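You operate a simulated robot arm through the tools that you are given. There is no shell and no other tool. Be economical: measure what you need, move in short steps, check, and stop when the job is done.

Carry out the task below with a simulated two-armed robot. There is one attempt and no reset: what you move stays moved.

TASK
Pick up the red little house with one hand, pass it to the other hand and put it on the top of the console table. Set down upright: red little house.

The check looks at the end state, three seconds after you hand in, the way a careful person would. Anything else that was tipped, shoved, dropped, spilled or broken makes it a failure.

THE ROBOT
Two 7-joint arms with two-finger parallel grippers on one trunk, on a base that drives. Base frame: it is fixed to the floor where the robot stands at the start and does not move with it; the origin is under the middle of the robot, x ahead of it, y to its left, z up. Lengths are in mm, angles in degrees, forces in N, time in s.
The left shoulder is at the start at [70, 187, 1415], the right one opposite. With the tool pointing down near the work surface each hand reaches from about 100 to 660 mm from the robot's upright axis, wherever it stands, measured 20 degrees to its own side. Places, roughly: red little house (8x6x11 cm) [600, -200, 800]; top of the console table [-900, 2900, 700]. Payload 3.91 kg a hand.
The TCP of each hand is the grasp point between the finger pads, 30 mm short of the fingertips. In the tool frame z runs along the fingers and y along their closing line. The gripper opens to 110 mm. The fingers are 20 mm wide and 10 mm thick; the gripper's body (48 by 112 mm) begins 55 mm behind the TCP.
Orientation is that of the tool frame in the base frame, as a unit quaternion [w, x, y, z]. With the fingers straight down and closing along the base's y, the tool's x points along the base's -x, its y along +y and its z along -z.

THE INTERFACE
- The arms move only by the tool drive_tool. It takes "left_targets", "right_targets" or both (then of equal length, played together; a hand with none holds still); each is a list of rows, each an object (a shift or turn left out is 0, a gripper value left out holds the last) with "xyz": the shift along the tool's x, y, z in m, a list of three; "turn": the turn, a rotation vector about the tool's x, y, z in rad, a list of three; "grip": the finger opening in m, from 0 to 0.11. In form: [{"xyz": [dx, dy, dz], "turn": [wx, wy, wz], "grip": grip}, ...]. A call has 1 to 8 rows; each row is the pose to reach, as a shift and turn from the pose commanded when the call began, along the tool's axes at that moment. Each row takes 0.2 s and may step no farther than 50 mm and 8.6 degrees from the row before; otherwise, or with a gripper value out of range, the whole call is refused. A pose out of reach is approached as far as the arm can. The call stops where the force on the tool passes 40 N (or 10 N more than at its start, if that is more) or the arm is blocked; 0.2 s more then pass. The fingers move at their own pace (about 72 mm/s each) and stop on an object; they squeeze with about 29 N. The grip force told is the motor's: it shows also when the fingers shut on nothing. Time passes only in rows, and 0.2 s behind the last, so rows that repeat a pose let the fingers close. The reply holds the time, the measured pose of the TCP, the force on the tool along the base axes, the opening and the grip force, in the units named above and with some noise, with the torque about the TCP (base axes, N m) and any sound that the robot's microphone picked up, and new pictures: "show" is both (left out), scene, wrist or none (wrist: the cameras of the hands that moved).
- Cameras (640 x 400 px; columns grow to the right, rows downward): "scene" is now at [113.4, -36.6, 1621]; the picture's right is [-0.48, -0.88, -0.00], its down [-0.75, 0.41, -0.53] and it looks along [0.46, -0.25, -0.85] (base axes); focal length 286 px, centre (320, 200). "left" rides on the left gripper at [72, -17, -103] in its tool frame; the picture's right is [0.23, 0.97, 0.00], its down [-0.76, 0.18, -0.62] and it looks along [-0.61, 0.14, 0.78] (tool axes); focal length 222 px, centre (320, 200). "right" rides on the right gripper at [72, 17, -103] in its tool frame; the picture's right is [-0.23, 0.97, 0.00], its down [-0.76, -0.18, -0.62] and it looks along [-0.61, -0.14, 0.78] (tool axes); focal length 222 px, centre (320, 200).
- raise_lower(by): slides the trunk up (or, below 0, down) by that many mm; the arms and the scene camera ride with it, the base frame stays. It gives what a move gives, with no picture.
- roll_base(legs): drives the robot by 1 to 6 legs, each [ahead, turn to the left] in mm and degrees, along the robot's own axes; the way and the turn of a leg run together, so that a leg with both is an arc; at most 1500 mm and 180 degrees a leg. The arms and the cameras ride along, it lands a little off, and it stops where it bumps. It gives what a move gives, and a new picture of the scene camera.
- aim_head(pan, tilt): turns the head with the scene camera to pan (to the left, within 86 degrees either way) and tilt (down, from -29 to 69), counted from straight ahead of the robot. It gives what a move gives, and a new picture of the scene camera.
- locate(camera, pixels): for up to 12 pixels [column, row] of the newest picture of that camera ("zoom" is the newest enlarged one), the place [x, y, z] in the base frame of the surface seen there, good to about 2 mm, but the place of the scene camera against the robot may be out by one fixed shift of up to 12 mm in any direction. No time passes.
- inspect(camera, box): a new picture of the part [left, top, right, bottom] of that camera's present view, enlarged. No time passes.
- job_done(): hands the job in; it is judged then, once.

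Work in short steps. Measure before you move; look again where a grasp or a placing could have gone wrong, and mend it. You have 80 turns and 260 pictures in all, those below and enlarged ones among them. Open the grippers and draw the arms clear of the work before you hand the job in, unless the task says otherwise; then end with one line.

The tools are called after ">>>" as name(argument=value, ...) on one line, values as JSON. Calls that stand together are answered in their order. drive_tool: Moves the arms, as the interface text tells. Its arguments: {"type":"object","properties":{"left_targets":{"type":"array","items":{"type":"object","properties":{"xyz":{"type":"array","items":{"type":"number"}},"turn":{"type":"array","items":{"type":"number"}},"grip":{"type":"number"}}}},"right_targets":{"type":"array","items":{"type":"object","properties":{"xyz":{"type":"array","items":{"type":"number"}},"turn":{"type":"array","items":{"type":"number"}},"grip":{"type":"number"}}}},"show":{"type":"string","enum":["both","scene","wrist","none"]}},"required":[]} The other tools are called the same way: raise_lower (by) slides the trunk up or down; roll_base (legs) drives the base; aim_head (pan, tilt) turns the head that bears the scene camera; locate (camera, pixels) gives the place of the surface under pixels of a picture; inspect (camera, box) takes an enlarged picture of a part of a camera's view; job_done () hands the job in.

At the start:

```text
time_s: 0.0
left_tcp_pos: [604.3, 25.3, 1076.6]
left_tool_rot: [0.0, 0.001, 1.0, 0.0]
left_contact_force: [-0.4, 0.1, -1.0]
left_wrist_torque: [0.02, -0.01, -0.03]
left_gripper_width: 109.9
left_grip_force: 0.1
right_tcp_pos: [415.0, -324.4, 1031.1]
right_tool_rot: [-0.002, 0.0, 1.0, 0.0]
right_contact_force: [-0.7, 0.6, -0.6]
right_wrist_torque: [0.04, -0.02, -0.02]
right_gripper_width: 110.1
right_grip_force: 0.1
trunk travel left (down, up): [-925.0, 15.0]
robot x, y, heading: [-2.3, -0.2, -0.2]
head pan, tilt: [-28.5, 58.1]
```

scene: 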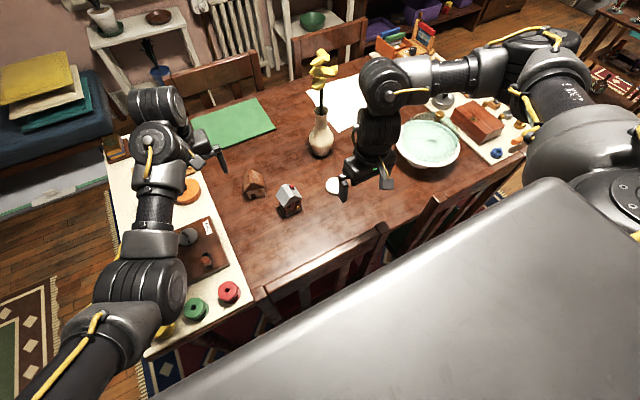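
right: 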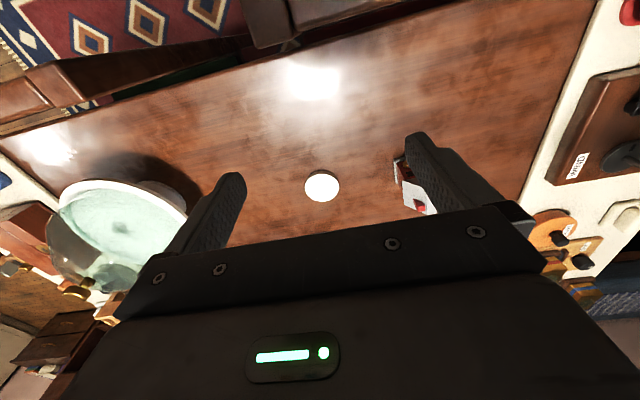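
left: 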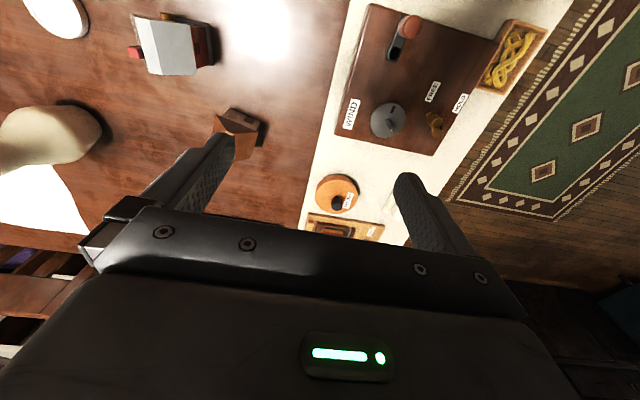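

The scene shows a brown house near (254,184) and a grey-roofed red one near (289,199). I enlarge and locate both.

>>> inspect(camera="scene", box=[220, 140, 380, 240])

>>> locate(camera="scene", pixels=[[254, 184], [289, 193], [292, 208], [333, 186], [320, 140], [370, 185], [215, 160], [270, 225]])

```text
4.00 times, centred on (300, 190) of scene
```

zoom: 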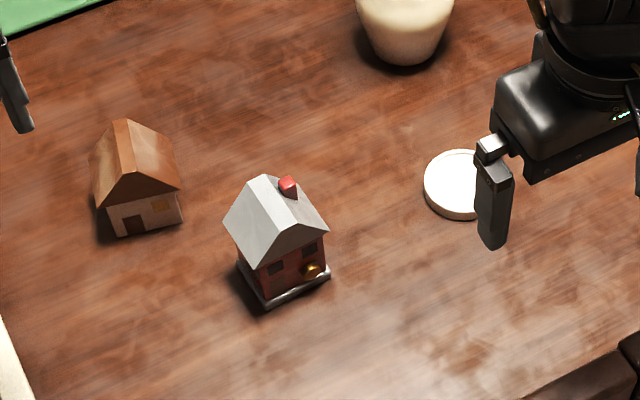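

```text
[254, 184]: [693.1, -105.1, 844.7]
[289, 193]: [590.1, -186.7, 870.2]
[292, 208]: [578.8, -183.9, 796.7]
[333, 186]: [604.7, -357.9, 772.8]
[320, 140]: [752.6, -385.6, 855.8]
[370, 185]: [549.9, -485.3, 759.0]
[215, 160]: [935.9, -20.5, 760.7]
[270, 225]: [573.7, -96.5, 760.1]
```

The red house is at about [600,-190]. I measure its ridge, chimney and base corners in the enlarged picture.

>>> locate(camera="zoom", pixels=[[264, 177], [307, 198], [226, 222], [264, 262], [325, 230], [288, 184], [268, 304], [328, 278], [240, 262], [312, 270], [300, 205], [250, 215]])

>>> inspect(camera="left", box=[80, 0, 280, 125])

```text
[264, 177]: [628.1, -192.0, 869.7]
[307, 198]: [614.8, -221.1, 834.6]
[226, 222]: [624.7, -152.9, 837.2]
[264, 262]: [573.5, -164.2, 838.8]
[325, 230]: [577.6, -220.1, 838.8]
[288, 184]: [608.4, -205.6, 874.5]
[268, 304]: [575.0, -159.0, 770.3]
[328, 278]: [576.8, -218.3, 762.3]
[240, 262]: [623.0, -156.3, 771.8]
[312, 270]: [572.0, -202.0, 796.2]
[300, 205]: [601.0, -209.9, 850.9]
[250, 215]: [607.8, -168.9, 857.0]
```

```text
3.20 times, centred on (180, 62) of left
```

zoom: 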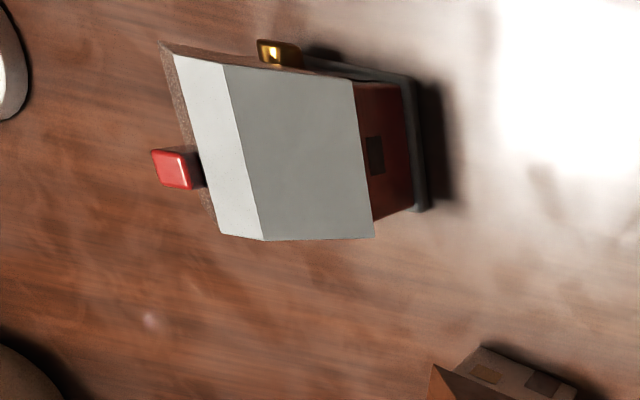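

The house is axis-aligned, centre about [600,-188], eaves at z≈838 and ridge at about 872, base at about 762. Before planning the grip I look at the console table.

>>> aim_head(pan=86, tilt=15)

```text
time_s: 1.9
left_tcp_pos: [604.0, 25.5, 1075.5]
left_tool_rot: [0.0, 0.001, 1.0, 0.0]
left_contact_force: [0.1, 0.8, -0.2]
left_wrist_torque: [0.01, 0.01, -0.02]
left_gripper_width: 109.9
left_grip_force: 0.1
right_tcp_pos: [416.2, -323.0, 1031.8]
right_tool_rot: [0.0, 0.0, 1.0, -0.001]
right_contact_force: [-0.1, 0.2, -0.1]
right_wrist_torque: [0.03, 0.0, -0.02]
right_gripper_width: 110.1
right_grip_force: 0.1
trunk travel left (down, up): [-925.0, 15.0]
robot x, y, heading: [0.8, 3.1, 0.2]
head pan, tilt: [85.9, 15.0]
```

scene: 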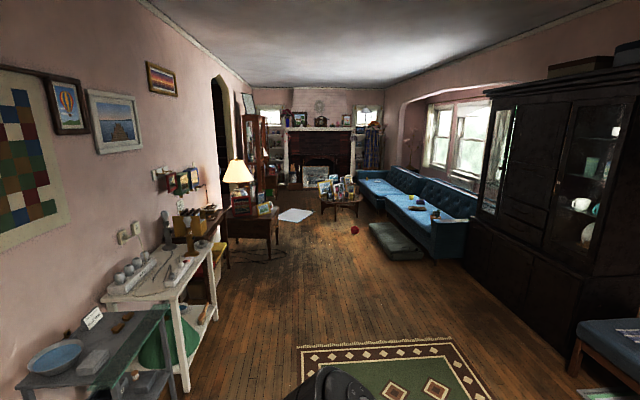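

A wall on the left carries several tables; I find which lies at about [-900,2900,700].

>>> locate(camera="scene", pixels=[[90, 350], [150, 285], [180, 270], [200, 225], [250, 225], [125, 335], [170, 330], [215, 213], [60, 380], [190, 212], [340, 340], [160, 305]])

>>> inspect(camera="scene", box=[0, 140, 320, 400])

```text
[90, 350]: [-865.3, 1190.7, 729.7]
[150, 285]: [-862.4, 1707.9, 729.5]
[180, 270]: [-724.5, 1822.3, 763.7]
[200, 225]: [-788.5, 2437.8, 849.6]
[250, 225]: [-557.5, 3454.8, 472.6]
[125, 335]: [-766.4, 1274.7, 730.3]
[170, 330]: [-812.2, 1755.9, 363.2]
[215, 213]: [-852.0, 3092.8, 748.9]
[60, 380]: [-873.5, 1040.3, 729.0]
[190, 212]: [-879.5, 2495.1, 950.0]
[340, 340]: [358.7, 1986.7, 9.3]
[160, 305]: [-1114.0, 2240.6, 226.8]
```

```text
1.54 times, centred on (160, 270) of scene
```

zoom: 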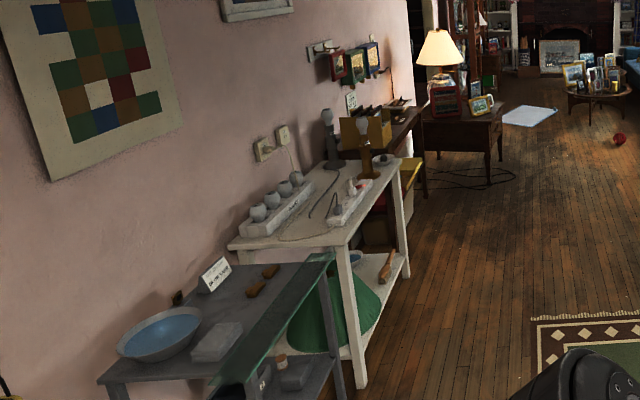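

The brown table beyond the white one (around y 2700–3100) looks like the console. Plan: right hand takes the house top-down with fingers on the gable ends (closing along x), left takes it by the side walls from the robot's side. First I bring the right hand over the house while turning it about its axis, and aim the head back.

>>> drive_tool(right_targets=[{"xyz": [-0.023, 0.017, 0.01], "turn": [0, 0, 0.148]}, {"xyz": [-0.046, 0.034, 0.02], "turn": [0, 0, 0.296]}, {"xyz": [-0.069, 0.051, 0.03], "turn": [0, 0, 0.444]}, {"xyz": [-0.092, 0.068, 0.04], "turn": [0, 0, 0.592]}, {"xyz": [-0.115, 0.085, 0.05], "turn": [0, 0, 0.74]}, {"xyz": [-0.138, 0.102, 0.06], "turn": [0, 0, 0.888]}, {"xyz": [-0.161, 0.119, 0.07], "turn": [0, 0, 1.036]}, {"xyz": [-0.185, 0.136, 0.08], "turn": [0, 0, 1.18]}], left_targets=[{"xyz": [0, 0.015, 0]}, {"xyz": [0, 0.03, 0]}, {"xyz": [0, 0.045, 0]}, {"xyz": [0, 0.06, 0]}, {"xyz": [0, 0.075, 0]}, {"xyz": [0, 0.09, 0]}, {"xyz": [0, 0.105, 0]}, {"xyz": [0, 0.12, 0]}], show="none")

>>> aim_head(pan=-18, tilt=50)

```text
time_s: 3.2
left_tcp_pos: [607.1, 85.0, 1063.1]
left_tool_rot: [0.001, -0.006, 1.0, -0.002]
left_contact_force: [0.0, -11.2, -6.4]
left_wrist_torque: [1.5, -0.51, 1.0]
left_gripper_width: 110.0
left_grip_force: 0.0
left hand out of reach, approached as far as the arm can: row 2, 3, 4, 5, 6
right_tcp_pos: [559.3, -243.9, 962.6]
right_tool_rot: [0.0, 0.375, 0.927, 0.001]
right_contact_force: [0.3, -0.7, 0.5]
right_wrist_torque: [-0.04, 0.0, 0.03]
right_gripper_width: 109.7
right_grip_force: 0.0
right hand out of reach, approached as far as the arm can: row 4, 5, 6
trunk travel left (down, up): [-925.0, 15.0]
robot x, y, heading: [-2.0, 7.3, 0.0]
head pan, tilt: [85.9, 15.0]
stopped in row 6 (left hand): the force on the tool passed its limit (the readings are from after the stop); the commanded pose is now the measured one
```

```text
time_s: 5.0
left_tcp_pos: [607.5, 83.2, 1064.1]
left_tool_rot: [0.0, -0.006, 1.0, -0.001]
left_contact_force: [0.2, -20.1, -14.1]
left_wrist_torque: [2.72, -1.06, 1.73]
left_gripper_width: 110.1
left_grip_force: 0.1
right_tcp_pos: [558.0, -245.2, 962.8]
right_tool_rot: [-0.001, 0.375, 0.927, 0.001]
right_contact_force: [-0.5, -0.8, 0.0]
right_wrist_torque: [0.05, 0.0, 0.01]
right_gripper_width: 109.7
right_grip_force: 0.1
trunk travel left (down, up): [-925.0, 15.0]
robot x, y, heading: [0.7, -0.3, 0.0]
head pan, tilt: [-18.0, 50.0]
```

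scene: 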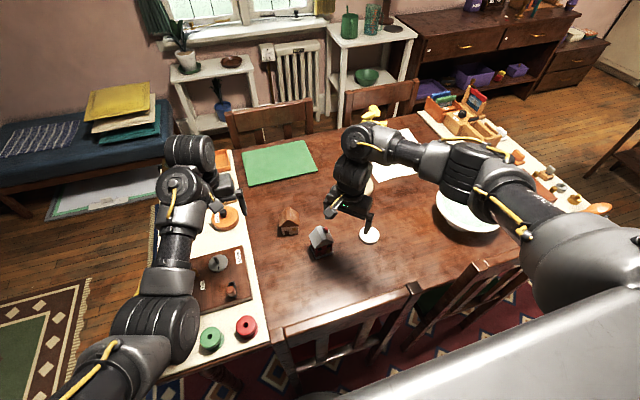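

The left hand met something on its +y side (-20 N in y). I look closely before moving back.

>>> inspect(camera="scene", box=[130, 120, 290, 220])

>>> inspect(camera="left", box=[0, 0, 640, 400])

```text
4.00 times, centred on (210, 170) of scene
```

zoom: 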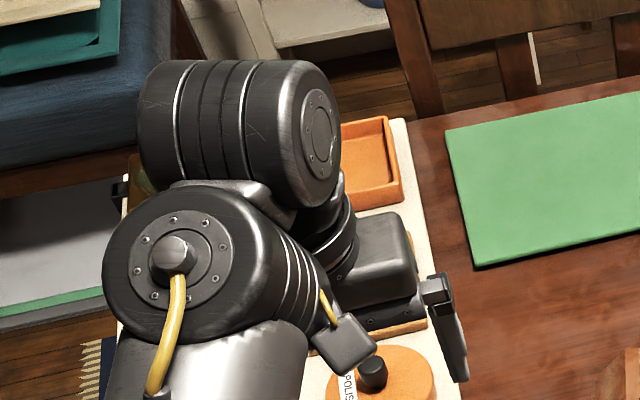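

```text
1.00 times, centred on (320, 200) of left
```

zoom: 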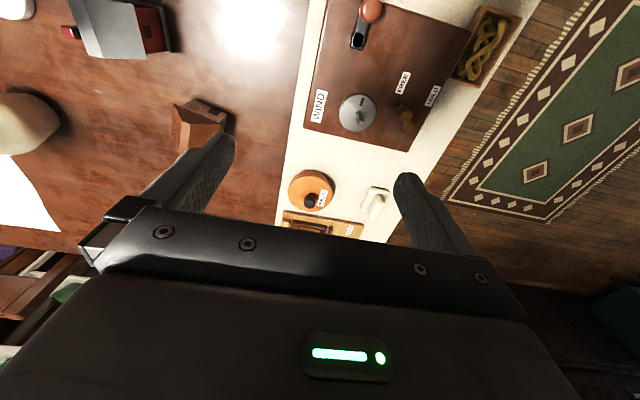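

Nothing in the room touches it; it looks like the left wrist folding on its own arm near its limit. I bring the left back by 60 mm and finish moving the right over the house.

>>> drive_tool(left_targets=[{"xyz": [0, -0.02, 0]}, {"xyz": [0, -0.04, 0]}, {"xyz": [0, -0.06, 0]}], show="none")

```text
time_s: 5.8
left_tcp_pos: [608.5, 22.2, 1062.9]
left_tool_rot: [0.001, -0.005, 1.0, 0.0]
left_contact_force: [0.5, 0.0, -1.1]
left_wrist_torque: [0.03, -0.03, -0.03]
left_gripper_width: 110.1
left_grip_force: 0.1
right_tcp_pos: [557.7, -246.8, 961.7]
right_tool_rot: [-0.001, 0.375, 0.927, 0.001]
right_contact_force: [0.1, 1.0, 0.8]
right_wrist_torque: [0.0, 0.01, 0.01]
right_gripper_width: 110.0
right_grip_force: 0.1
trunk travel left (down, up): [-925.0, 15.0]
robot x, y, heading: [1.8, 0.8, 0.1]
head pan, tilt: [-18.0, 50.0]
```

Free again. Right hand is at yaw 44° and 70 mm short of the house; I move it there without turning to see whether position or yaw is limiting.

>>> drive_tool(right_targets=[{"xyz": [0.003, 0.018, 0.003]}, {"xyz": [0.005, 0.036, 0.006]}, {"xyz": [0.007, 0.054, 0.009]}, {"xyz": [0.009, 0.07, 0.012]}], show="both")

```text
time_s: 6.8
left_tcp_pos: [608.0, 23.7, 1062.7]
left_tool_rot: [0.001, -0.006, 1.0, -0.001]
left_contact_force: [0.2, 0.3, -0.1]
left_wrist_torque: [-0.03, 0.01, -0.04]
left_gripper_width: 110.1
left_grip_force: 0.1
right_tcp_pos: [602.1, -188.5, 949.4]
right_tool_rot: [-0.001, 0.376, 0.927, 0.0]
right_contact_force: [-0.3, 0.3, 0.7]
right_wrist_torque: [-0.04, 0.03, 0.01]
right_gripper_width: 109.8
right_grip_force: 0.1
trunk travel left (down, up): [-925.0, 15.0]
robot x, y, heading: [-2.3, -0.1, 0.0]
head pan, tilt: [-18.0, 50.0]
```

scene: 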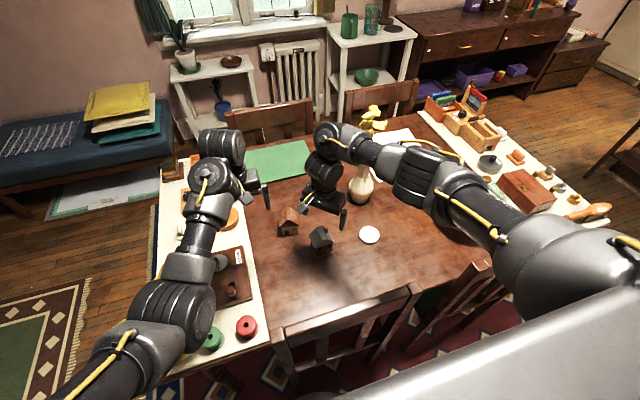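
right: 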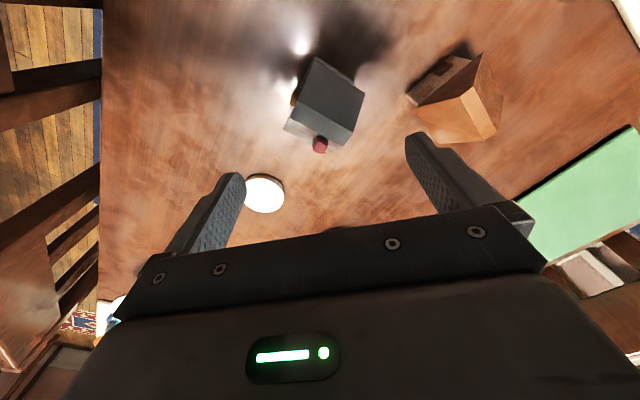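

Position is fine with the lower height. I measure the house through the right wrist camera.

>>> inspect(camera="right", box=[240, 30, 400, 180])

>>> locate(camera="right", pixels=[[316, 58], [363, 93], [342, 144], [287, 128], [300, 97], [351, 128], [320, 145], [330, 75], [330, 110]])

```text
2.67 times, centred on (320, 105) of right
```

zoom: 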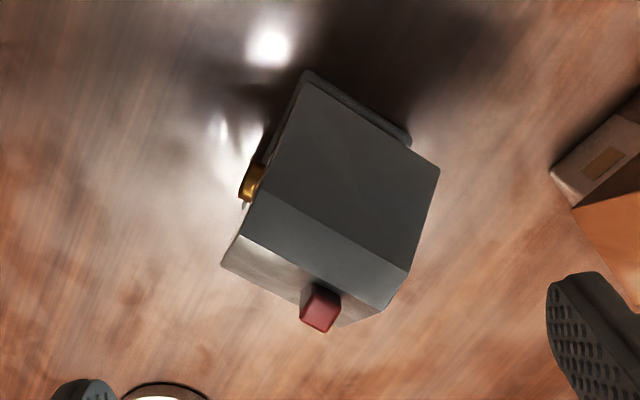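

```text
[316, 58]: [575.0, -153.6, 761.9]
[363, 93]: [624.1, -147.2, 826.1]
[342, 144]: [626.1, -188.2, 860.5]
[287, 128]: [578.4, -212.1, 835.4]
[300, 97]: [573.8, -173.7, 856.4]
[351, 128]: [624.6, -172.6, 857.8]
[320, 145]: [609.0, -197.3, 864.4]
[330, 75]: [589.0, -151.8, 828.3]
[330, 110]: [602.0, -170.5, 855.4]
```

I locate the roof creases and corners in this enlarged view.

>>> locate(camera="zoom", pixels=[[254, 200], [404, 270], [244, 233], [386, 308], [225, 264], [310, 78], [436, 168], [412, 140], [328, 312], [330, 240], [250, 185]])

```text
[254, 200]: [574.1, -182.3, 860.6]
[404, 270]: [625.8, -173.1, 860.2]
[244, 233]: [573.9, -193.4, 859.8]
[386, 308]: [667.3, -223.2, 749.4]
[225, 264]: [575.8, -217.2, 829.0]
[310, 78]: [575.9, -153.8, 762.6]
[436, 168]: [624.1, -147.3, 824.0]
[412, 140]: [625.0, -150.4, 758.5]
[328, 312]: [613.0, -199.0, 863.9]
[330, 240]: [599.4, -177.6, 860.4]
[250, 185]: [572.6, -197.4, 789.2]
```

Wrist-camera measurements: ridge flat top z≈861, ends (574,-188) and (626,-181), so yaw ≈6°, centre ≈ (600,-185). I turn the right hand 40° more so it closes along the ridge.

>>> drive_tool(right_targets=[{"turn": [0, 0, 0.14]}, {"turn": [0, 0, 0.28]}, {"turn": [0, 0, 0.42]}, {"turn": [0, 0, 0.56]}, {"turn": [0, 0, 0.7]}], show="wrist")

```text
time_s: 8.0
left_tcp_pos: [607.5, 22.5, 1063.3]
left_tool_rot: [0.001, -0.006, 1.0, 0.0]
left_contact_force: [0.3, 0.2, 0.0]
left_wrist_torque: [0.01, -0.02, 0.0]
left_gripper_width: 110.0
left_grip_force: 0.1
right_tcp_pos: [604.7, -187.9, 945.1]
right_tool_rot: [-0.001, 0.671, 0.741, -0.001]
right_contact_force: [-0.2, -0.2, 0.3]
right_wrist_torque: [-0.01, -0.01, 0.0]
right_gripper_width: 110.0
right_grip_force: 0.0
right hand out of reach, approached as far as the arm can: row 3, 4, 5
trunk travel left (down, up): [-925.0, 15.0]
robot x, y, heading: [0.8, -0.8, -0.1]
head pan, tilt: [-18.0, 50.0]
```

right: 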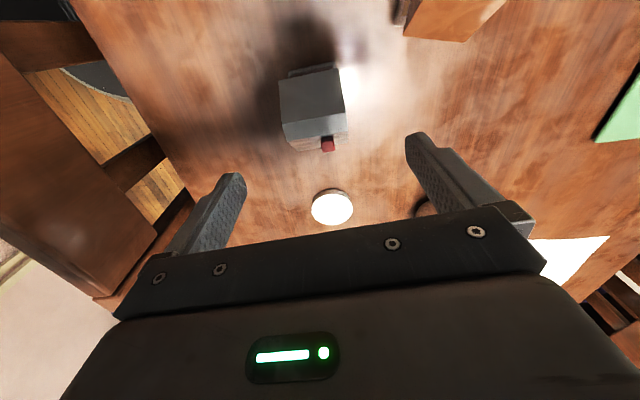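

Yaw is right (5.6°). The hand sits about on target; I descend 80 mm and check alignment.

>>> drive_tool(right_targets=[{"xyz": [0.003, -0.002, 0.025]}, {"xyz": [0.003, -0.002, 0.05]}, {"xyz": [0.003, -0.002, 0.07]}, {"xyz": [0.003, -0.002, 0.08]}])

```text
time_s: 9.0
left_tcp_pos: [607.5, 22.5, 1063.2]
left_tool_rot: [0.001, -0.007, 1.0, -0.001]
left_contact_force: [-1.0, 0.4, -0.2]
left_wrist_torque: [0.01, 0.01, -0.01]
left_gripper_width: 110.0
left_grip_force: 0.2
right_tcp_pos: [602.0, -184.7, 865.5]
right_tool_rot: [-0.001, 0.67, 0.742, 0.0]
right_contact_force: [1.2, -0.2, -0.8]
right_wrist_torque: [-0.04, 0.0, -0.01]
right_gripper_width: 110.0
right_grip_force: 0.0
trunk travel left (down, up): [-925.0, 15.0]
robot x, y, heading: [1.3, 1.1, 0.2]
head pan, tilt: [-18.0, 50.0]
```

scene: 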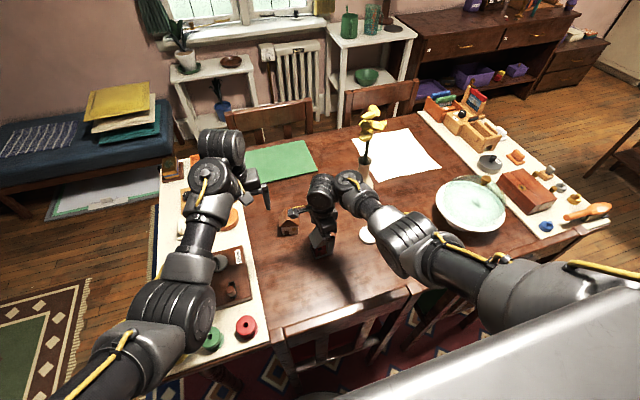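
right: 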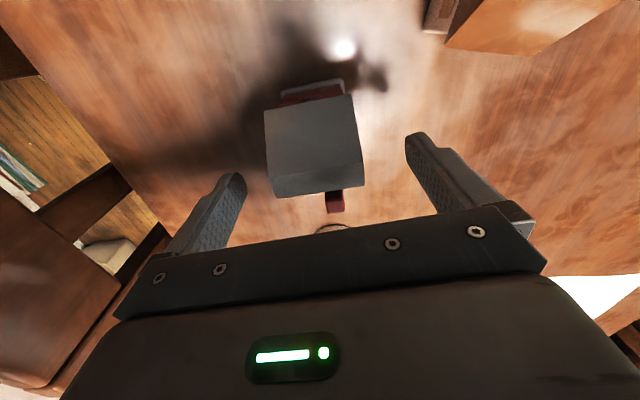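

Fingers straddle the house (roof centred at col ~316). I descend 32 mm to z≈833 and close slowly.

>>> drive_tool(right_targets=[{"xyz": [0, 0, 0.016]}, {"xyz": [0, 0, 0.032]}, {"xyz": [0, 0, 0.032], "grip": 0.08}, {"xyz": [0, 0, 0.032], "grip": 0.06}, {"xyz": [0, 0, 0.032], "grip": 0.04}, {"xyz": [0, 0, 0.032], "grip": 0.04}], show="wrist")

```text
time_s: 10.4
left_tcp_pos: [607.3, 22.1, 1063.4]
left_tool_rot: [0.001, -0.006, 1.0, -0.001]
left_contact_force: [0.0, 0.2, -1.4]
left_wrist_torque: [-0.02, 0.01, -0.01]
left_gripper_width: 110.2
left_grip_force: 0.1
right_tcp_pos: [603.8, -184.9, 834.0]
right_tool_rot: [0.0, 0.67, 0.742, 0.001]
right_contact_force: [-0.5, 1.1, 0.1]
right_wrist_torque: [-0.05, 0.01, -0.06]
right_gripper_width: 55.9
right_grip_force: 29.3
trunk travel left (down, up): [-925.0, 15.0]
robot x, y, heading: [0.6, 1.0, -0.3]
head pan, tilt: [-18.0, 50.0]
```

right: 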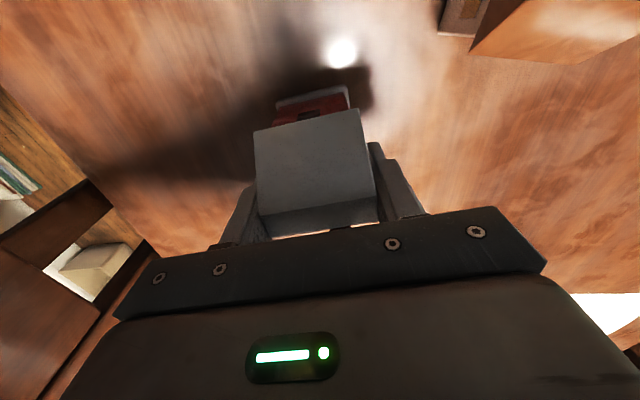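

Gripped at 55.9 mm with 29 N. I lift 90 mm and check.

>>> drive_tool(right_targets=[{"xyz": [0, 0, -0.01]}, {"xyz": [0, 0, -0.03]}, {"xyz": [0, 0, -0.05]}, {"xyz": [0, 0, -0.07]}, {"xyz": [0, 0, -0.09]}])

```text
time_s: 11.6
left_tcp_pos: [608.1, 22.6, 1062.4]
left_tool_rot: [0.001, -0.006, 1.0, -0.001]
left_contact_force: [-0.6, 0.7, -0.2]
left_wrist_torque: [0.02, -0.01, 0.0]
left_gripper_width: 110.3
left_grip_force: 0.1
right_tcp_pos: [601.1, -184.6, 923.1]
right_tool_rot: [-0.001, 0.67, 0.743, 0.0]
right_contact_force: [0.3, -0.4, -2.5]
right_wrist_torque: [0.01, 0.03, -0.03]
right_gripper_width: 55.8
right_grip_force: 28.8
trunk travel left (down, up): [-925.0, 15.0]
robot x, y, heading: [-2.5, -0.1, 0.2]
head pan, tilt: [-18.0, 50.0]
```

scene: 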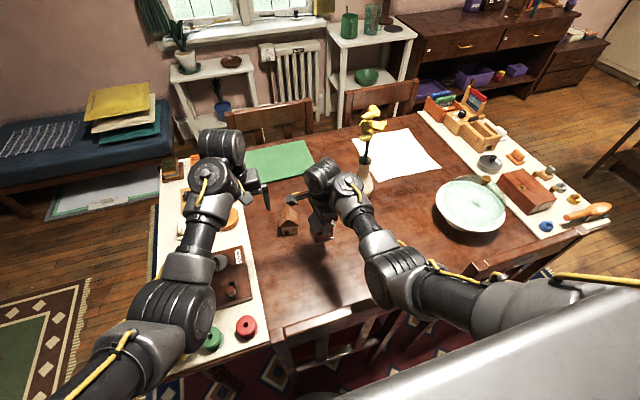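
right: 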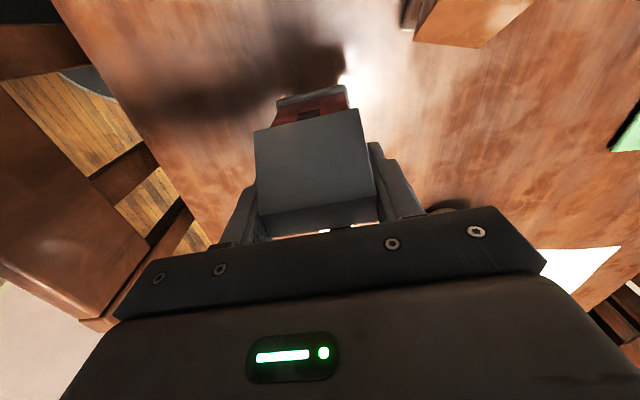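

The house is held securely. Before driving I check the floor beside and behind the robot on both sides.

>>> aim_head(pan=-86, tilt=45)

>>> aim_head(pan=86, tilt=45)

```text
time_s: 13.0
left_tcp_pos: [608.3, 22.4, 1062.8]
left_tool_rot: [0.001, -0.006, 1.0, -0.001]
left_contact_force: [0.6, 0.7, 0.5]
left_wrist_torque: [-0.02, -0.03, 0.0]
left_gripper_width: 109.8
left_grip_force: 0.1
right_tcp_pos: [602.4, -184.2, 921.3]
right_tool_rot: [-0.001, 0.67, 0.742, 0.0]
right_contact_force: [0.1, -0.3, -2.4]
right_wrist_torque: [-0.02, 0.0, -0.03]
right_gripper_width: 55.8
right_grip_force: 28.8
trunk travel left (down, up): [-925.0, 15.0]
robot x, y, heading: [1.1, -0.7, 0.1]
head pan, tilt: [-85.9, 45.0]
```

scene: 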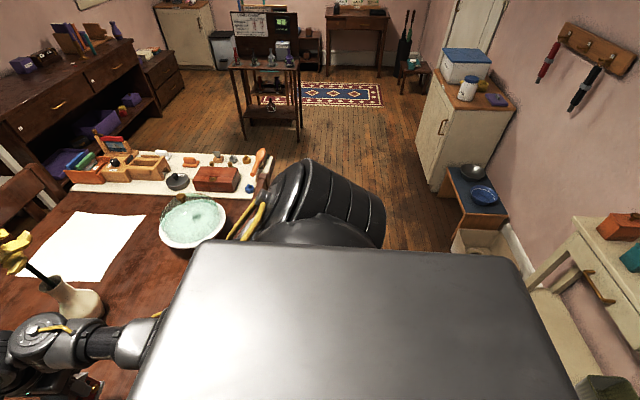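

```text
time_s: 15.6
left_tcp_pos: [608.4, 23.5, 1063.1]
left_tool_rot: [0.001, -0.006, 1.0, -0.001]
left_contact_force: [0.3, 0.0, 0.5]
left_wrist_torque: [0.02, 0.0, -0.02]
left_gripper_width: 110.2
left_grip_force: 0.0
right_tcp_pos: [602.4, -185.0, 921.7]
right_tool_rot: [0.0, 0.67, 0.742, 0.001]
right_contact_force: [0.3, -0.1, -2.6]
right_wrist_torque: [-0.02, 0.0, -0.04]
right_gripper_width: 55.8
right_grip_force: 28.9
trunk travel left (down, up): [-925.0, 15.0]
robot x, y, heading: [-0.5, -2.0, -0.0]
head pan, tilt: [85.9, 45.0]
```

scene: 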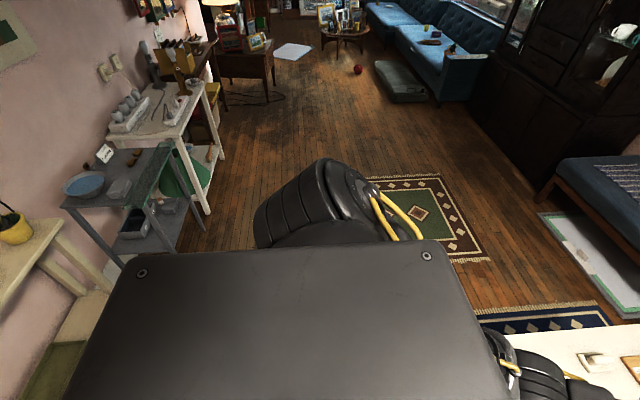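

Tables line the wall behind. I measure how near they come.

>>> locate(camera="scene", pixels=[[60, 225], [85, 290], [120, 262], [155, 210], [185, 145], [210, 212], [215, 45], [270, 80], [208, 42], [250, 45], [200, 95], [540, 190]])

```text
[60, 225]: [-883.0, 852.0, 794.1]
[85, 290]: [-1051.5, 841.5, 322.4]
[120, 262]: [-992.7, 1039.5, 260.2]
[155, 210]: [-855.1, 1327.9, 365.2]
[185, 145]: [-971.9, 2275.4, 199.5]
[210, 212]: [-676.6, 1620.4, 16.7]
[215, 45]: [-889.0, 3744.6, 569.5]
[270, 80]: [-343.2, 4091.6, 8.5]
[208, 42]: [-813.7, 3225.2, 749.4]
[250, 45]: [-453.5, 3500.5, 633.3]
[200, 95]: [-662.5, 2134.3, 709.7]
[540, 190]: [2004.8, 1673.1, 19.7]
```

Rear clearance is about 880 mm; I back 200 mm, then turn left 90°.

>>> roll_base(legs=[[-200, 0], [0, 90]])

>>> aim_head(pan=20, tilt=25)

```text
time_s: 21.1
left_tcp_pos: [-237.0, 606.2, 1063.1]
left_tool_rot: [-0.002, 0.72, -0.694, 0.0]
left_contact_force: [0.4, -0.4, 0.4]
left_wrist_torque: [0.02, 0.01, -0.01]
left_gripper_width: 109.9
left_grip_force: 0.1
right_tcp_pos: [-30.1, 607.3, 922.3]
right_tool_rot: [-0.001, -0.063, 0.998, -0.001]
right_contact_force: [0.1, 0.1, -2.2]
right_wrist_torque: [0.04, 0.04, -0.01]
right_gripper_width: 55.7
right_grip_force: 29.3
trunk travel left (down, up): [-925.0, 15.0]
robot x, y, heading: [-195.9, -2.3, 91.5]
head pan, tilt: [85.9, 45.0]
```

scene: 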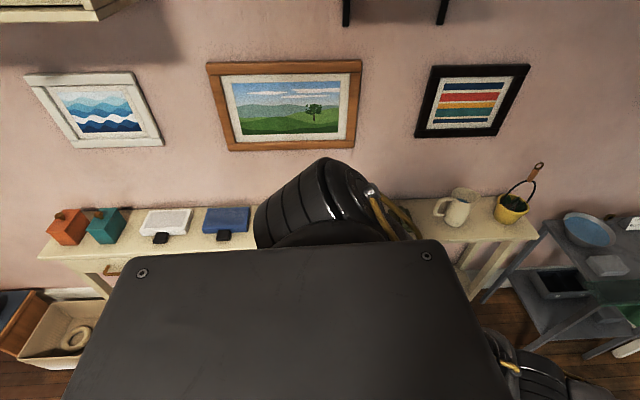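

```text
time_s: 22.5
left_tcp_pos: [-237.2, 606.3, 1063.5]
left_tool_rot: [-0.001, 0.721, -0.693, 0.001]
left_contact_force: [0.6, 0.6, 0.2]
left_wrist_torque: [0.0, 0.0, 0.05]
left_gripper_width: 110.0
left_grip_force: 0.0
right_tcp_pos: [-30.5, 608.1, 922.9]
right_tool_rot: [-0.002, -0.065, 0.998, 0.001]
right_contact_force: [-0.1, 0.5, -2.5]
right_wrist_torque: [0.0, 0.02, 0.01]
right_gripper_width: 55.9
right_grip_force: 28.7
trunk travel left (down, up): [-925.0, 15.0]
robot x, y, heading: [-197.2, 2.5, 91.7]
head pan, tilt: [20.0, 25.0]
```

scene: 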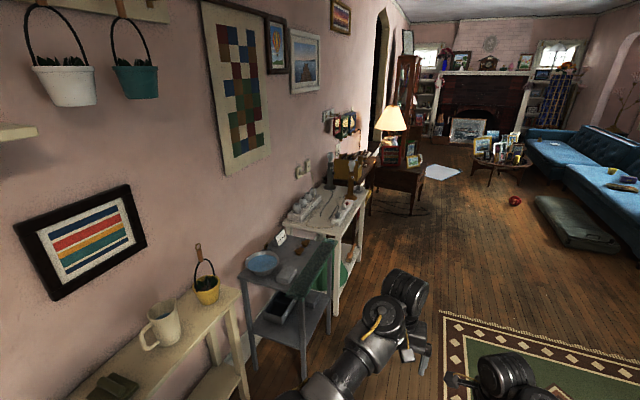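

Floor ahead is clear; I steer slightly right and drive 1400 mm to open floor.

>>> roll_base(legs=[[0, -9], [1400, 0]])

>>> aim_head(pan=0, tilt=50)

```text
time_s: 30.0
left_tcp_pos: [48.0, 1982.6, 1063.7]
left_tool_rot: [0.001, -0.66, 0.751, -0.001]
left_contact_force: [-0.8, 0.2, 0.5]
left_wrist_torque: [0.02, -0.02, -0.03]
left_gripper_width: 109.8
left_grip_force: 0.1
right_tcp_pos: [254.4, 1947.5, 922.0]
right_tool_rot: [0.0, 0.018, 1.0, -0.001]
right_contact_force: [-0.1, 1.0, -1.7]
right_wrist_torque: [-0.01, 0.0, -0.01]
right_gripper_width: 56.0
right_grip_force: 29.3
trunk travel left (down, up): [-925.0, 15.0]
robot x, y, heading: [-10.9, 1376.2, 82.1]
head pan, tilt: [20.0, 25.0]
```

scene: 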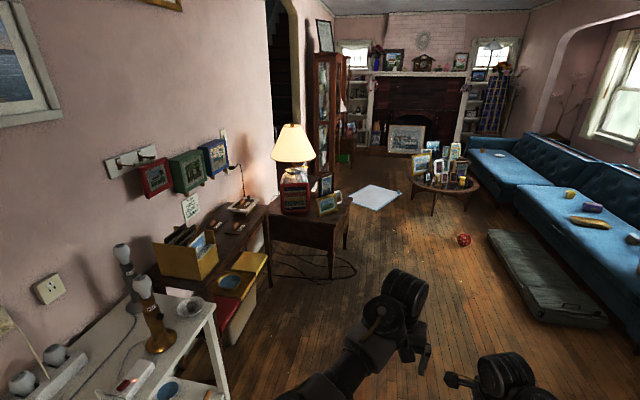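

```text
time_s: 30.9
left_tcp_pos: [49.2, 1981.1, 1064.5]
left_tool_rot: [0.001, -0.661, 0.751, 0.0]
left_contact_force: [-0.2, 0.8, 0.5]
left_wrist_torque: [0.0, 0.0, 0.03]
left_gripper_width: 110.0
left_grip_force: 0.0
right_tcp_pos: [253.9, 1948.2, 922.3]
right_tool_rot: [-0.001, 0.019, 1.0, -0.001]
right_contact_force: [-0.9, -0.3, -1.7]
right_wrist_torque: [-0.01, 0.0, 0.01]
right_gripper_width: 55.7
right_grip_force: 28.6
trunk travel left (down, up): [-925.0, 15.0]
robot x, y, heading: [-8.0, 1376.3, 81.9]
head pan, tilt: [0.0, 50.0]
```

scene: 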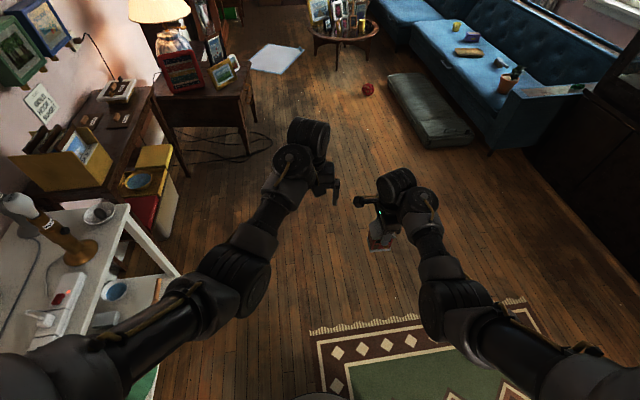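

Both hands are over open floor. I now pitch the left hand up 60° (fingers pointing forward and 30° down) while drawing it back.

>>> drive_tool(left_targets=[{"xyz": [0.016, 0, 0.008], "turn": [0, -0.131, 0]}, {"xyz": [0.032, 0, 0.016], "turn": [0, -0.262, 0]}, {"xyz": [0.048, 0, 0.024], "turn": [0, -0.393, 0]}, {"xyz": [0.064, 0, 0.032], "turn": [0, -0.524, 0]}, {"xyz": [0.08, 0, 0.04], "turn": [0, -0.655, 0]}, {"xyz": [0.096, 0, 0.048], "turn": [0, -0.786, 0]}, {"xyz": [0.112, 0, 0.056], "turn": [0, -0.917, 0]}, {"xyz": [0.127, 0, 0.063], "turn": [0, -1.047, 0]}])

```text
time_s: 32.7
left_tcp_pos: [33.7, 1857.0, 1001.2]
left_tool_rot: [0.376, -0.572, 0.648, 0.332]
left_contact_force: [0.5, 0.0, -0.7]
left_wrist_torque: [0.02, -0.01, 0.02]
left_gripper_width: 109.6
left_grip_force: 0.0
right_tcp_pos: [255.8, 1948.6, 921.6]
right_tool_rot: [0.0, 0.019, 1.0, 0.0]
right_contact_force: [0.5, -0.7, -3.3]
right_wrist_torque: [-0.01, 0.01, 0.01]
right_gripper_width: 55.6
right_grip_force: 28.8
trunk travel left (down, up): [-925.0, 15.0]
robot x, y, heading: [-13.8, 1374.9, 81.9]
head pan, tilt: [0.0, 50.0]
```

scene: 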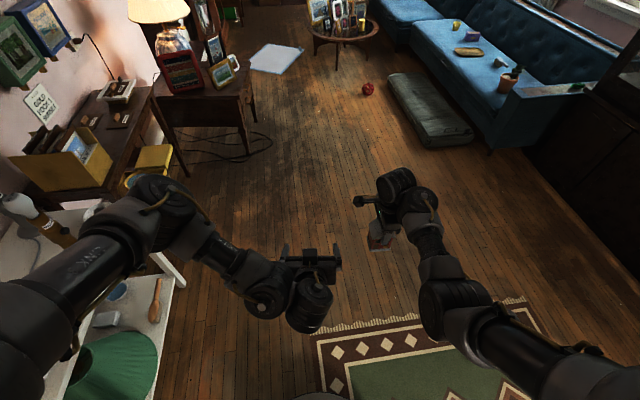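
left: 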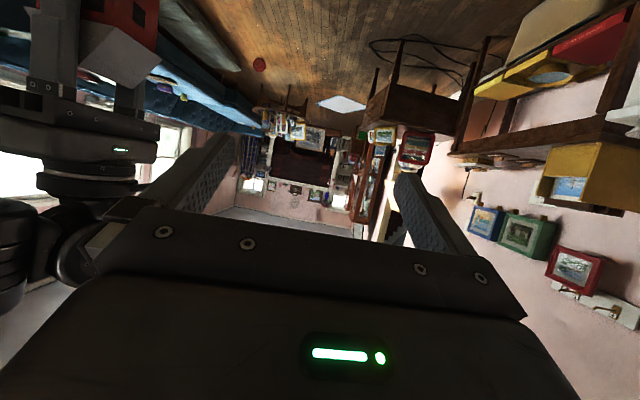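

The left pose works. I yaw the right hand +5° to match the left's heading (82.9°) and shift it 50 mm inward.

>>> drive_tool(right_targets=[{"xyz": [0.025, 0, 0], "turn": [0, 0, 0.043]}, {"xyz": [0.05, 0, 0], "turn": [0, 0, 0.085]}], show="none")

```text
time_s: 33.3
left_tcp_pos: [32.8, 1856.7, 1000.5]
left_tool_rot: [0.377, -0.572, 0.649, 0.331]
left_contact_force: [0.9, -0.2, -0.5]
left_wrist_torque: [0.01, 0.03, -0.01]
left_gripper_width: 110.0
left_grip_force: 0.1
right_tcp_pos: [202.9, 1950.8, 923.4]
right_tool_rot: [-0.001, 0.062, 0.998, 0.0]
right_contact_force: [-0.3, -0.3, -2.2]
right_wrist_torque: [0.0, 0.01, 0.02]
right_gripper_width: 55.8
right_grip_force: 29.1
trunk travel left (down, up): [-925.0, 15.0]
robot x, y, heading: [-11.3, 1380.8, 81.8]
head pan, tilt: [0.0, 50.0]
```

Aligned. House centre is (203,1951); I stage the left hand about 110 mm behind it at z≈885, on the ridge line.

>>> drive_tool(left_targets=[{"xyz": [0.016, -0.026, 0.01]}, {"xyz": [0.033, -0.052, 0.02]}, {"xyz": [0.049, -0.078, 0.03]}, {"xyz": [0.066, -0.105, 0.04]}, {"xyz": [0.082, -0.131, 0.05]}, {"xyz": [0.098, -0.157, 0.059]}])

```text
time_s: 34.7
left_tcp_pos: [185.9, 1844.6, 886.4]
left_tool_rot: [0.374, -0.573, 0.646, 0.338]
left_contact_force: [0.4, 0.0, 0.1]
left_wrist_torque: [-0.03, 0.02, 0.01]
left_gripper_width: 110.0
left_grip_force: 0.0
right_tcp_pos: [206.6, 1949.8, 923.4]
right_tool_rot: [-0.002, 0.062, 0.998, 0.0]
right_contact_force: [0.1, 0.0, -3.1]
right_wrist_torque: [0.01, -0.01, 0.01]
right_gripper_width: 55.9
right_grip_force: 28.9
trunk travel left (down, up): [-925.0, 15.0]
robot x, y, heading: [-13.2, 1379.7, 81.9]
head pan, tilt: [0.0, 50.0]
```

scene: 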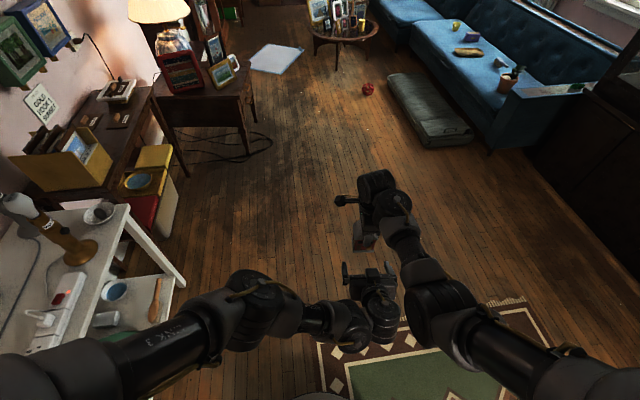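
left: 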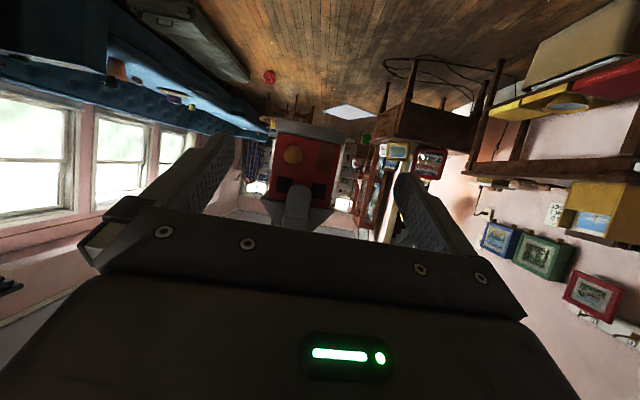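

The left camera sees the house between the fingers (cols 268–340). I locate wall edges for exact lateral alignment.

>>> inspect(camera="left", box=[240, 110, 400, 240])

>>> locate(camera="left", pixels=[[274, 140], [335, 140], [278, 165], [330, 165], [272, 125], [338, 128], [300, 195], [292, 155], [325, 200], [270, 205]])

```text
3.08 times, centred on (320, 175) of left
```

zoom: 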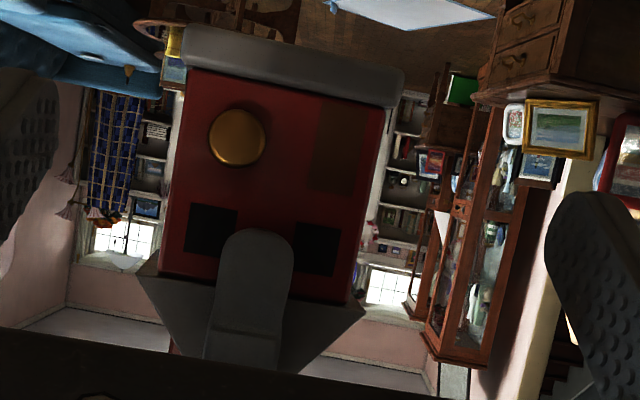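

```text
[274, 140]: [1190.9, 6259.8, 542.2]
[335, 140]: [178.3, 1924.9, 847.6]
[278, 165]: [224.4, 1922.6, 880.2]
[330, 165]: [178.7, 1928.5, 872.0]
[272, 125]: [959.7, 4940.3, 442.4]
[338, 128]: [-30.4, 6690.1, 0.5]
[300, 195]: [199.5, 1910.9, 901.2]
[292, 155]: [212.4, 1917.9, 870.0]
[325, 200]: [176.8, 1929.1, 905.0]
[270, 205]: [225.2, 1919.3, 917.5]
```

I refine the wall edges in the enlarged view.

>>> locate(camera="zoom", pixels=[[176, 180], [366, 210], [182, 120], [375, 150], [235, 270], [190, 60], [390, 90], [270, 270], [145, 270], [350, 312]])

```text
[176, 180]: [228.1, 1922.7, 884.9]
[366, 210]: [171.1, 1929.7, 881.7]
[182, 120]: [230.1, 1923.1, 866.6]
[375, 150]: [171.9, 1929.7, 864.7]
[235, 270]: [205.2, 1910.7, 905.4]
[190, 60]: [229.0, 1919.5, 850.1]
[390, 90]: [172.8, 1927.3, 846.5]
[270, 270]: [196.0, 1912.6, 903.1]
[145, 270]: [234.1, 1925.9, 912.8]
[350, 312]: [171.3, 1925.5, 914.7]
```

House wall spans x 171–228 at its near face (58 mm wide), centre (203,1952), wall z 853–913. I slide the left hand forward 87 mm with open fingers.

>>> drive_tool(left_targets=[{"xyz": [-0.009, -0.003, 0.015]}, {"xyz": [-0.018, -0.0045, 0.031]}, {"xyz": [-0.027, -0.0045, 0.047]}, {"xyz": [-0.036, -0.0045, 0.063]}, {"xyz": [-0.0428, -0.0045, 0.0754]}])

```text
time_s: 35.8
left_tcp_pos: [96.9, 1956.2, 841.1]
left_tool_rot: [0.324, -0.578, 0.642, 0.386]
left_contact_force: [-1.7, -0.9, -1.8]
left_wrist_torque: [0.0, 0.18, -0.04]
left_gripper_width: 109.9
left_grip_force: 0.1
left hand out of reach, approached as far as the arm can: row 5
right_tcp_pos: [205.6, 1948.4, 919.8]
right_tool_rot: [0.001, 0.062, 0.998, -0.005]
right_contact_force: [0.7, 0.5, -1.0]
right_wrist_torque: [0.0, -0.03, -0.04]
right_gripper_width: 40.2
right_grip_force: 0.5
trunk travel left (down, up): [-925.0, 15.0]
robot x, y, heading: [-11.9, 1375.8, 82.2]
head pan, tilt: [0.0, 50.0]
heard: click, click
stopped in row 5 (left hand): the arm was blocked; the commanded pose is now the measured one
```

scene: 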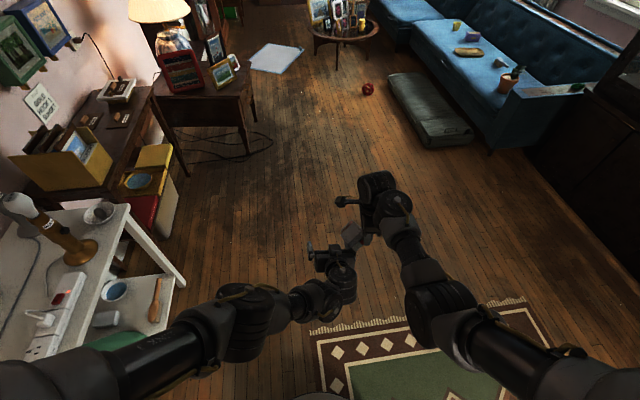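
left: 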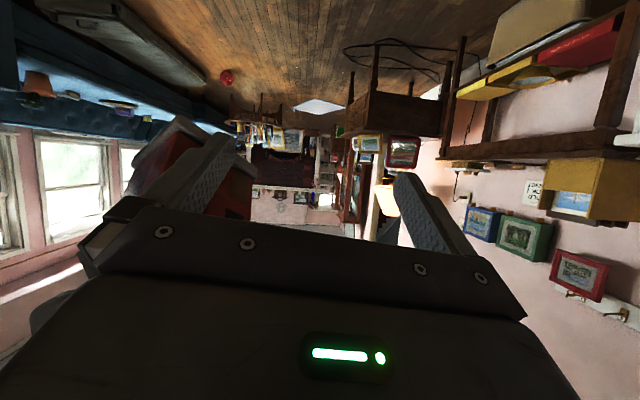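

The left arm jumped sideways at the reach limit and disturbed the house; right grip reads 40 mm with ~0 force. I inspect before any time passes.

>>> inspect(camera="scene", box=[290, 160, 450, 300])

>>> inspect(camera="left", box=[100, 90, 320, 240])

>>> inspect(camera="right", box=[0, 0, 640, 400])

```text
2.86 times, centred on (370, 230) of scene
```

zoom: 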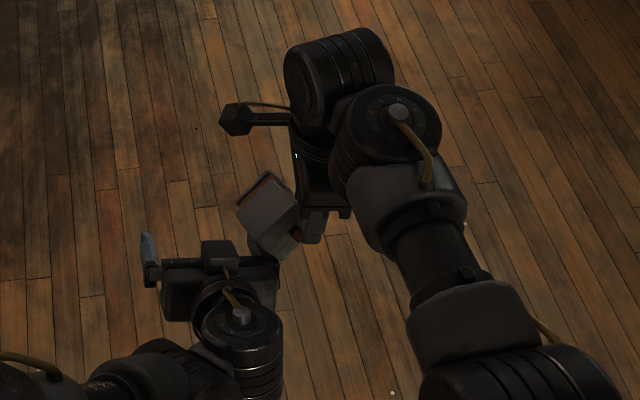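

```text
2.67 times, centred on (210, 165) of left
```

zoom: 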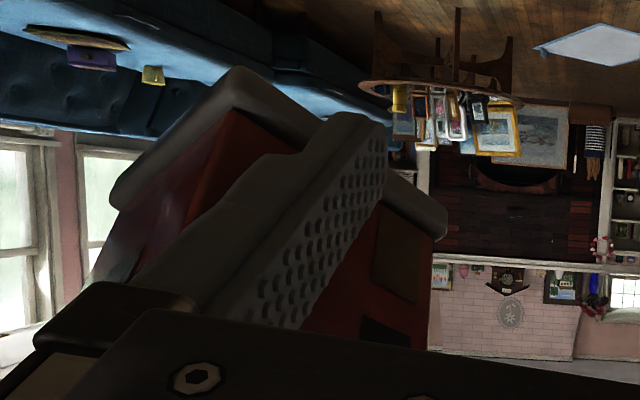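

```text
1.00 times, centred on (320, 200) of right
```

zoom: 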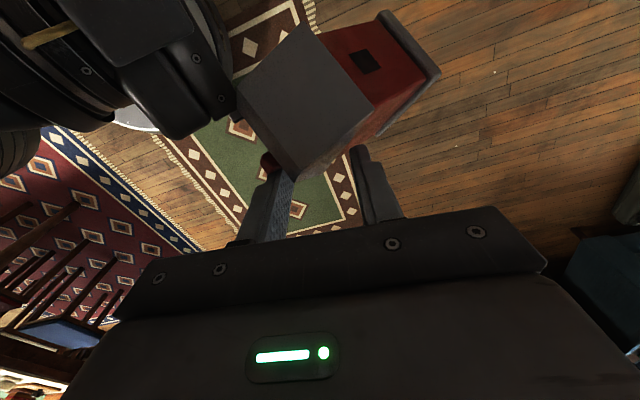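

The house has left the right grip and may be resting on the left finger and right fingers. I measure where it is.

>>> locate(camera="right", pixels=[[305, 28], [370, 92], [240, 90], [290, 175], [268, 163], [382, 15], [437, 75], [365, 60], [390, 125], [275, 230], [370, 190], [200, 110]])

>>> locate(camera="left", pixels=[[185, 118], [160, 150], [260, 170], [235, 185], [225, 145], [215, 175], [145, 165], [240, 205]])

```text
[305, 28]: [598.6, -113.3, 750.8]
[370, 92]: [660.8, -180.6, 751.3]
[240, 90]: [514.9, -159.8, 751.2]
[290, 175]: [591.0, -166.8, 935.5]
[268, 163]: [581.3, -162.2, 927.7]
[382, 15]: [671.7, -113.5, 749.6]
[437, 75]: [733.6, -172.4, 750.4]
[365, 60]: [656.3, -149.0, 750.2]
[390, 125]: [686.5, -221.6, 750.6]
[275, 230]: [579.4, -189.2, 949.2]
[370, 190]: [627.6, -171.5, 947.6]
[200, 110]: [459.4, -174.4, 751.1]
```

```text
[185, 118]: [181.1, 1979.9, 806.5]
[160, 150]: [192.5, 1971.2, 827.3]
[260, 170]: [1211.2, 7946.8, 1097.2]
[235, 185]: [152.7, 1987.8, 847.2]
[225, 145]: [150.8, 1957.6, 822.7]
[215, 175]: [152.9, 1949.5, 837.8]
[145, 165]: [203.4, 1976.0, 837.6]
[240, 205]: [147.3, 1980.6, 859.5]
```

The right picture used was old; the newest enlarged one is the right view, so I locate there.

>>> locate(camera="zoom", pixels=[[305, 28], [370, 92], [242, 95], [290, 170], [268, 163], [382, 17], [433, 72], [365, 60], [378, 135], [275, 230], [370, 190], [200, 110]])

>>> locate(camera="scene", pixels=[[352, 235], [345, 230], [363, 240], [352, 245], [372, 240], [385, 245]])

```text
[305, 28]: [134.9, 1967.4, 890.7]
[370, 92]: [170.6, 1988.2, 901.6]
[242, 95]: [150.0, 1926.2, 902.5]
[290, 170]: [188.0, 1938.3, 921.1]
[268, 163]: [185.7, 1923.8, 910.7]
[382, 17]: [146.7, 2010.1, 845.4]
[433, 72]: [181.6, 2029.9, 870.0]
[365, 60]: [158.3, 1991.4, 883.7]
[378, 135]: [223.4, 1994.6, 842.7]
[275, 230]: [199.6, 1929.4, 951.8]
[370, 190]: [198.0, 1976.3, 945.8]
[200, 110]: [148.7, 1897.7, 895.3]
```

```text
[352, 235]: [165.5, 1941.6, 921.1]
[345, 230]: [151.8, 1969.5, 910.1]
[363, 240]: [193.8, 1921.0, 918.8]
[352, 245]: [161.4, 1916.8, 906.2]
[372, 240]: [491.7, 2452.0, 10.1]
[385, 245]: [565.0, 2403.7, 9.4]
```

The house is only tilted and ~30 mm lower, apparently resting between the left finger and right fingers. Safest is to lower the whole trunk so that if it slips it falls only a few centimetres on the bare floor; I check arm clearance first.

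>>> locate(camera="scene", pixels=[[150, 345], [210, 310], [250, 310], [300, 295], [160, 290], [130, 215], [420, 240], [440, 300], [345, 280], [40, 380], [320, 340], [480, 330]])

```text
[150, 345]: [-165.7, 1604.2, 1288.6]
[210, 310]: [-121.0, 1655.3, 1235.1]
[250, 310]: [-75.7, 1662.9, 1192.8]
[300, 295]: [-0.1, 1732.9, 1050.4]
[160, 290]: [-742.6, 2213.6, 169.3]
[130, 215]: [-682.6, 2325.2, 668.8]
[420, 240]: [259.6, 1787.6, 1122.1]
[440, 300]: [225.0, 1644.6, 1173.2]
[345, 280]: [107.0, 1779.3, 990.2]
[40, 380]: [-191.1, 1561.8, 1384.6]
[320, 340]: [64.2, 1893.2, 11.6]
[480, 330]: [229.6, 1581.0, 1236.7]
```

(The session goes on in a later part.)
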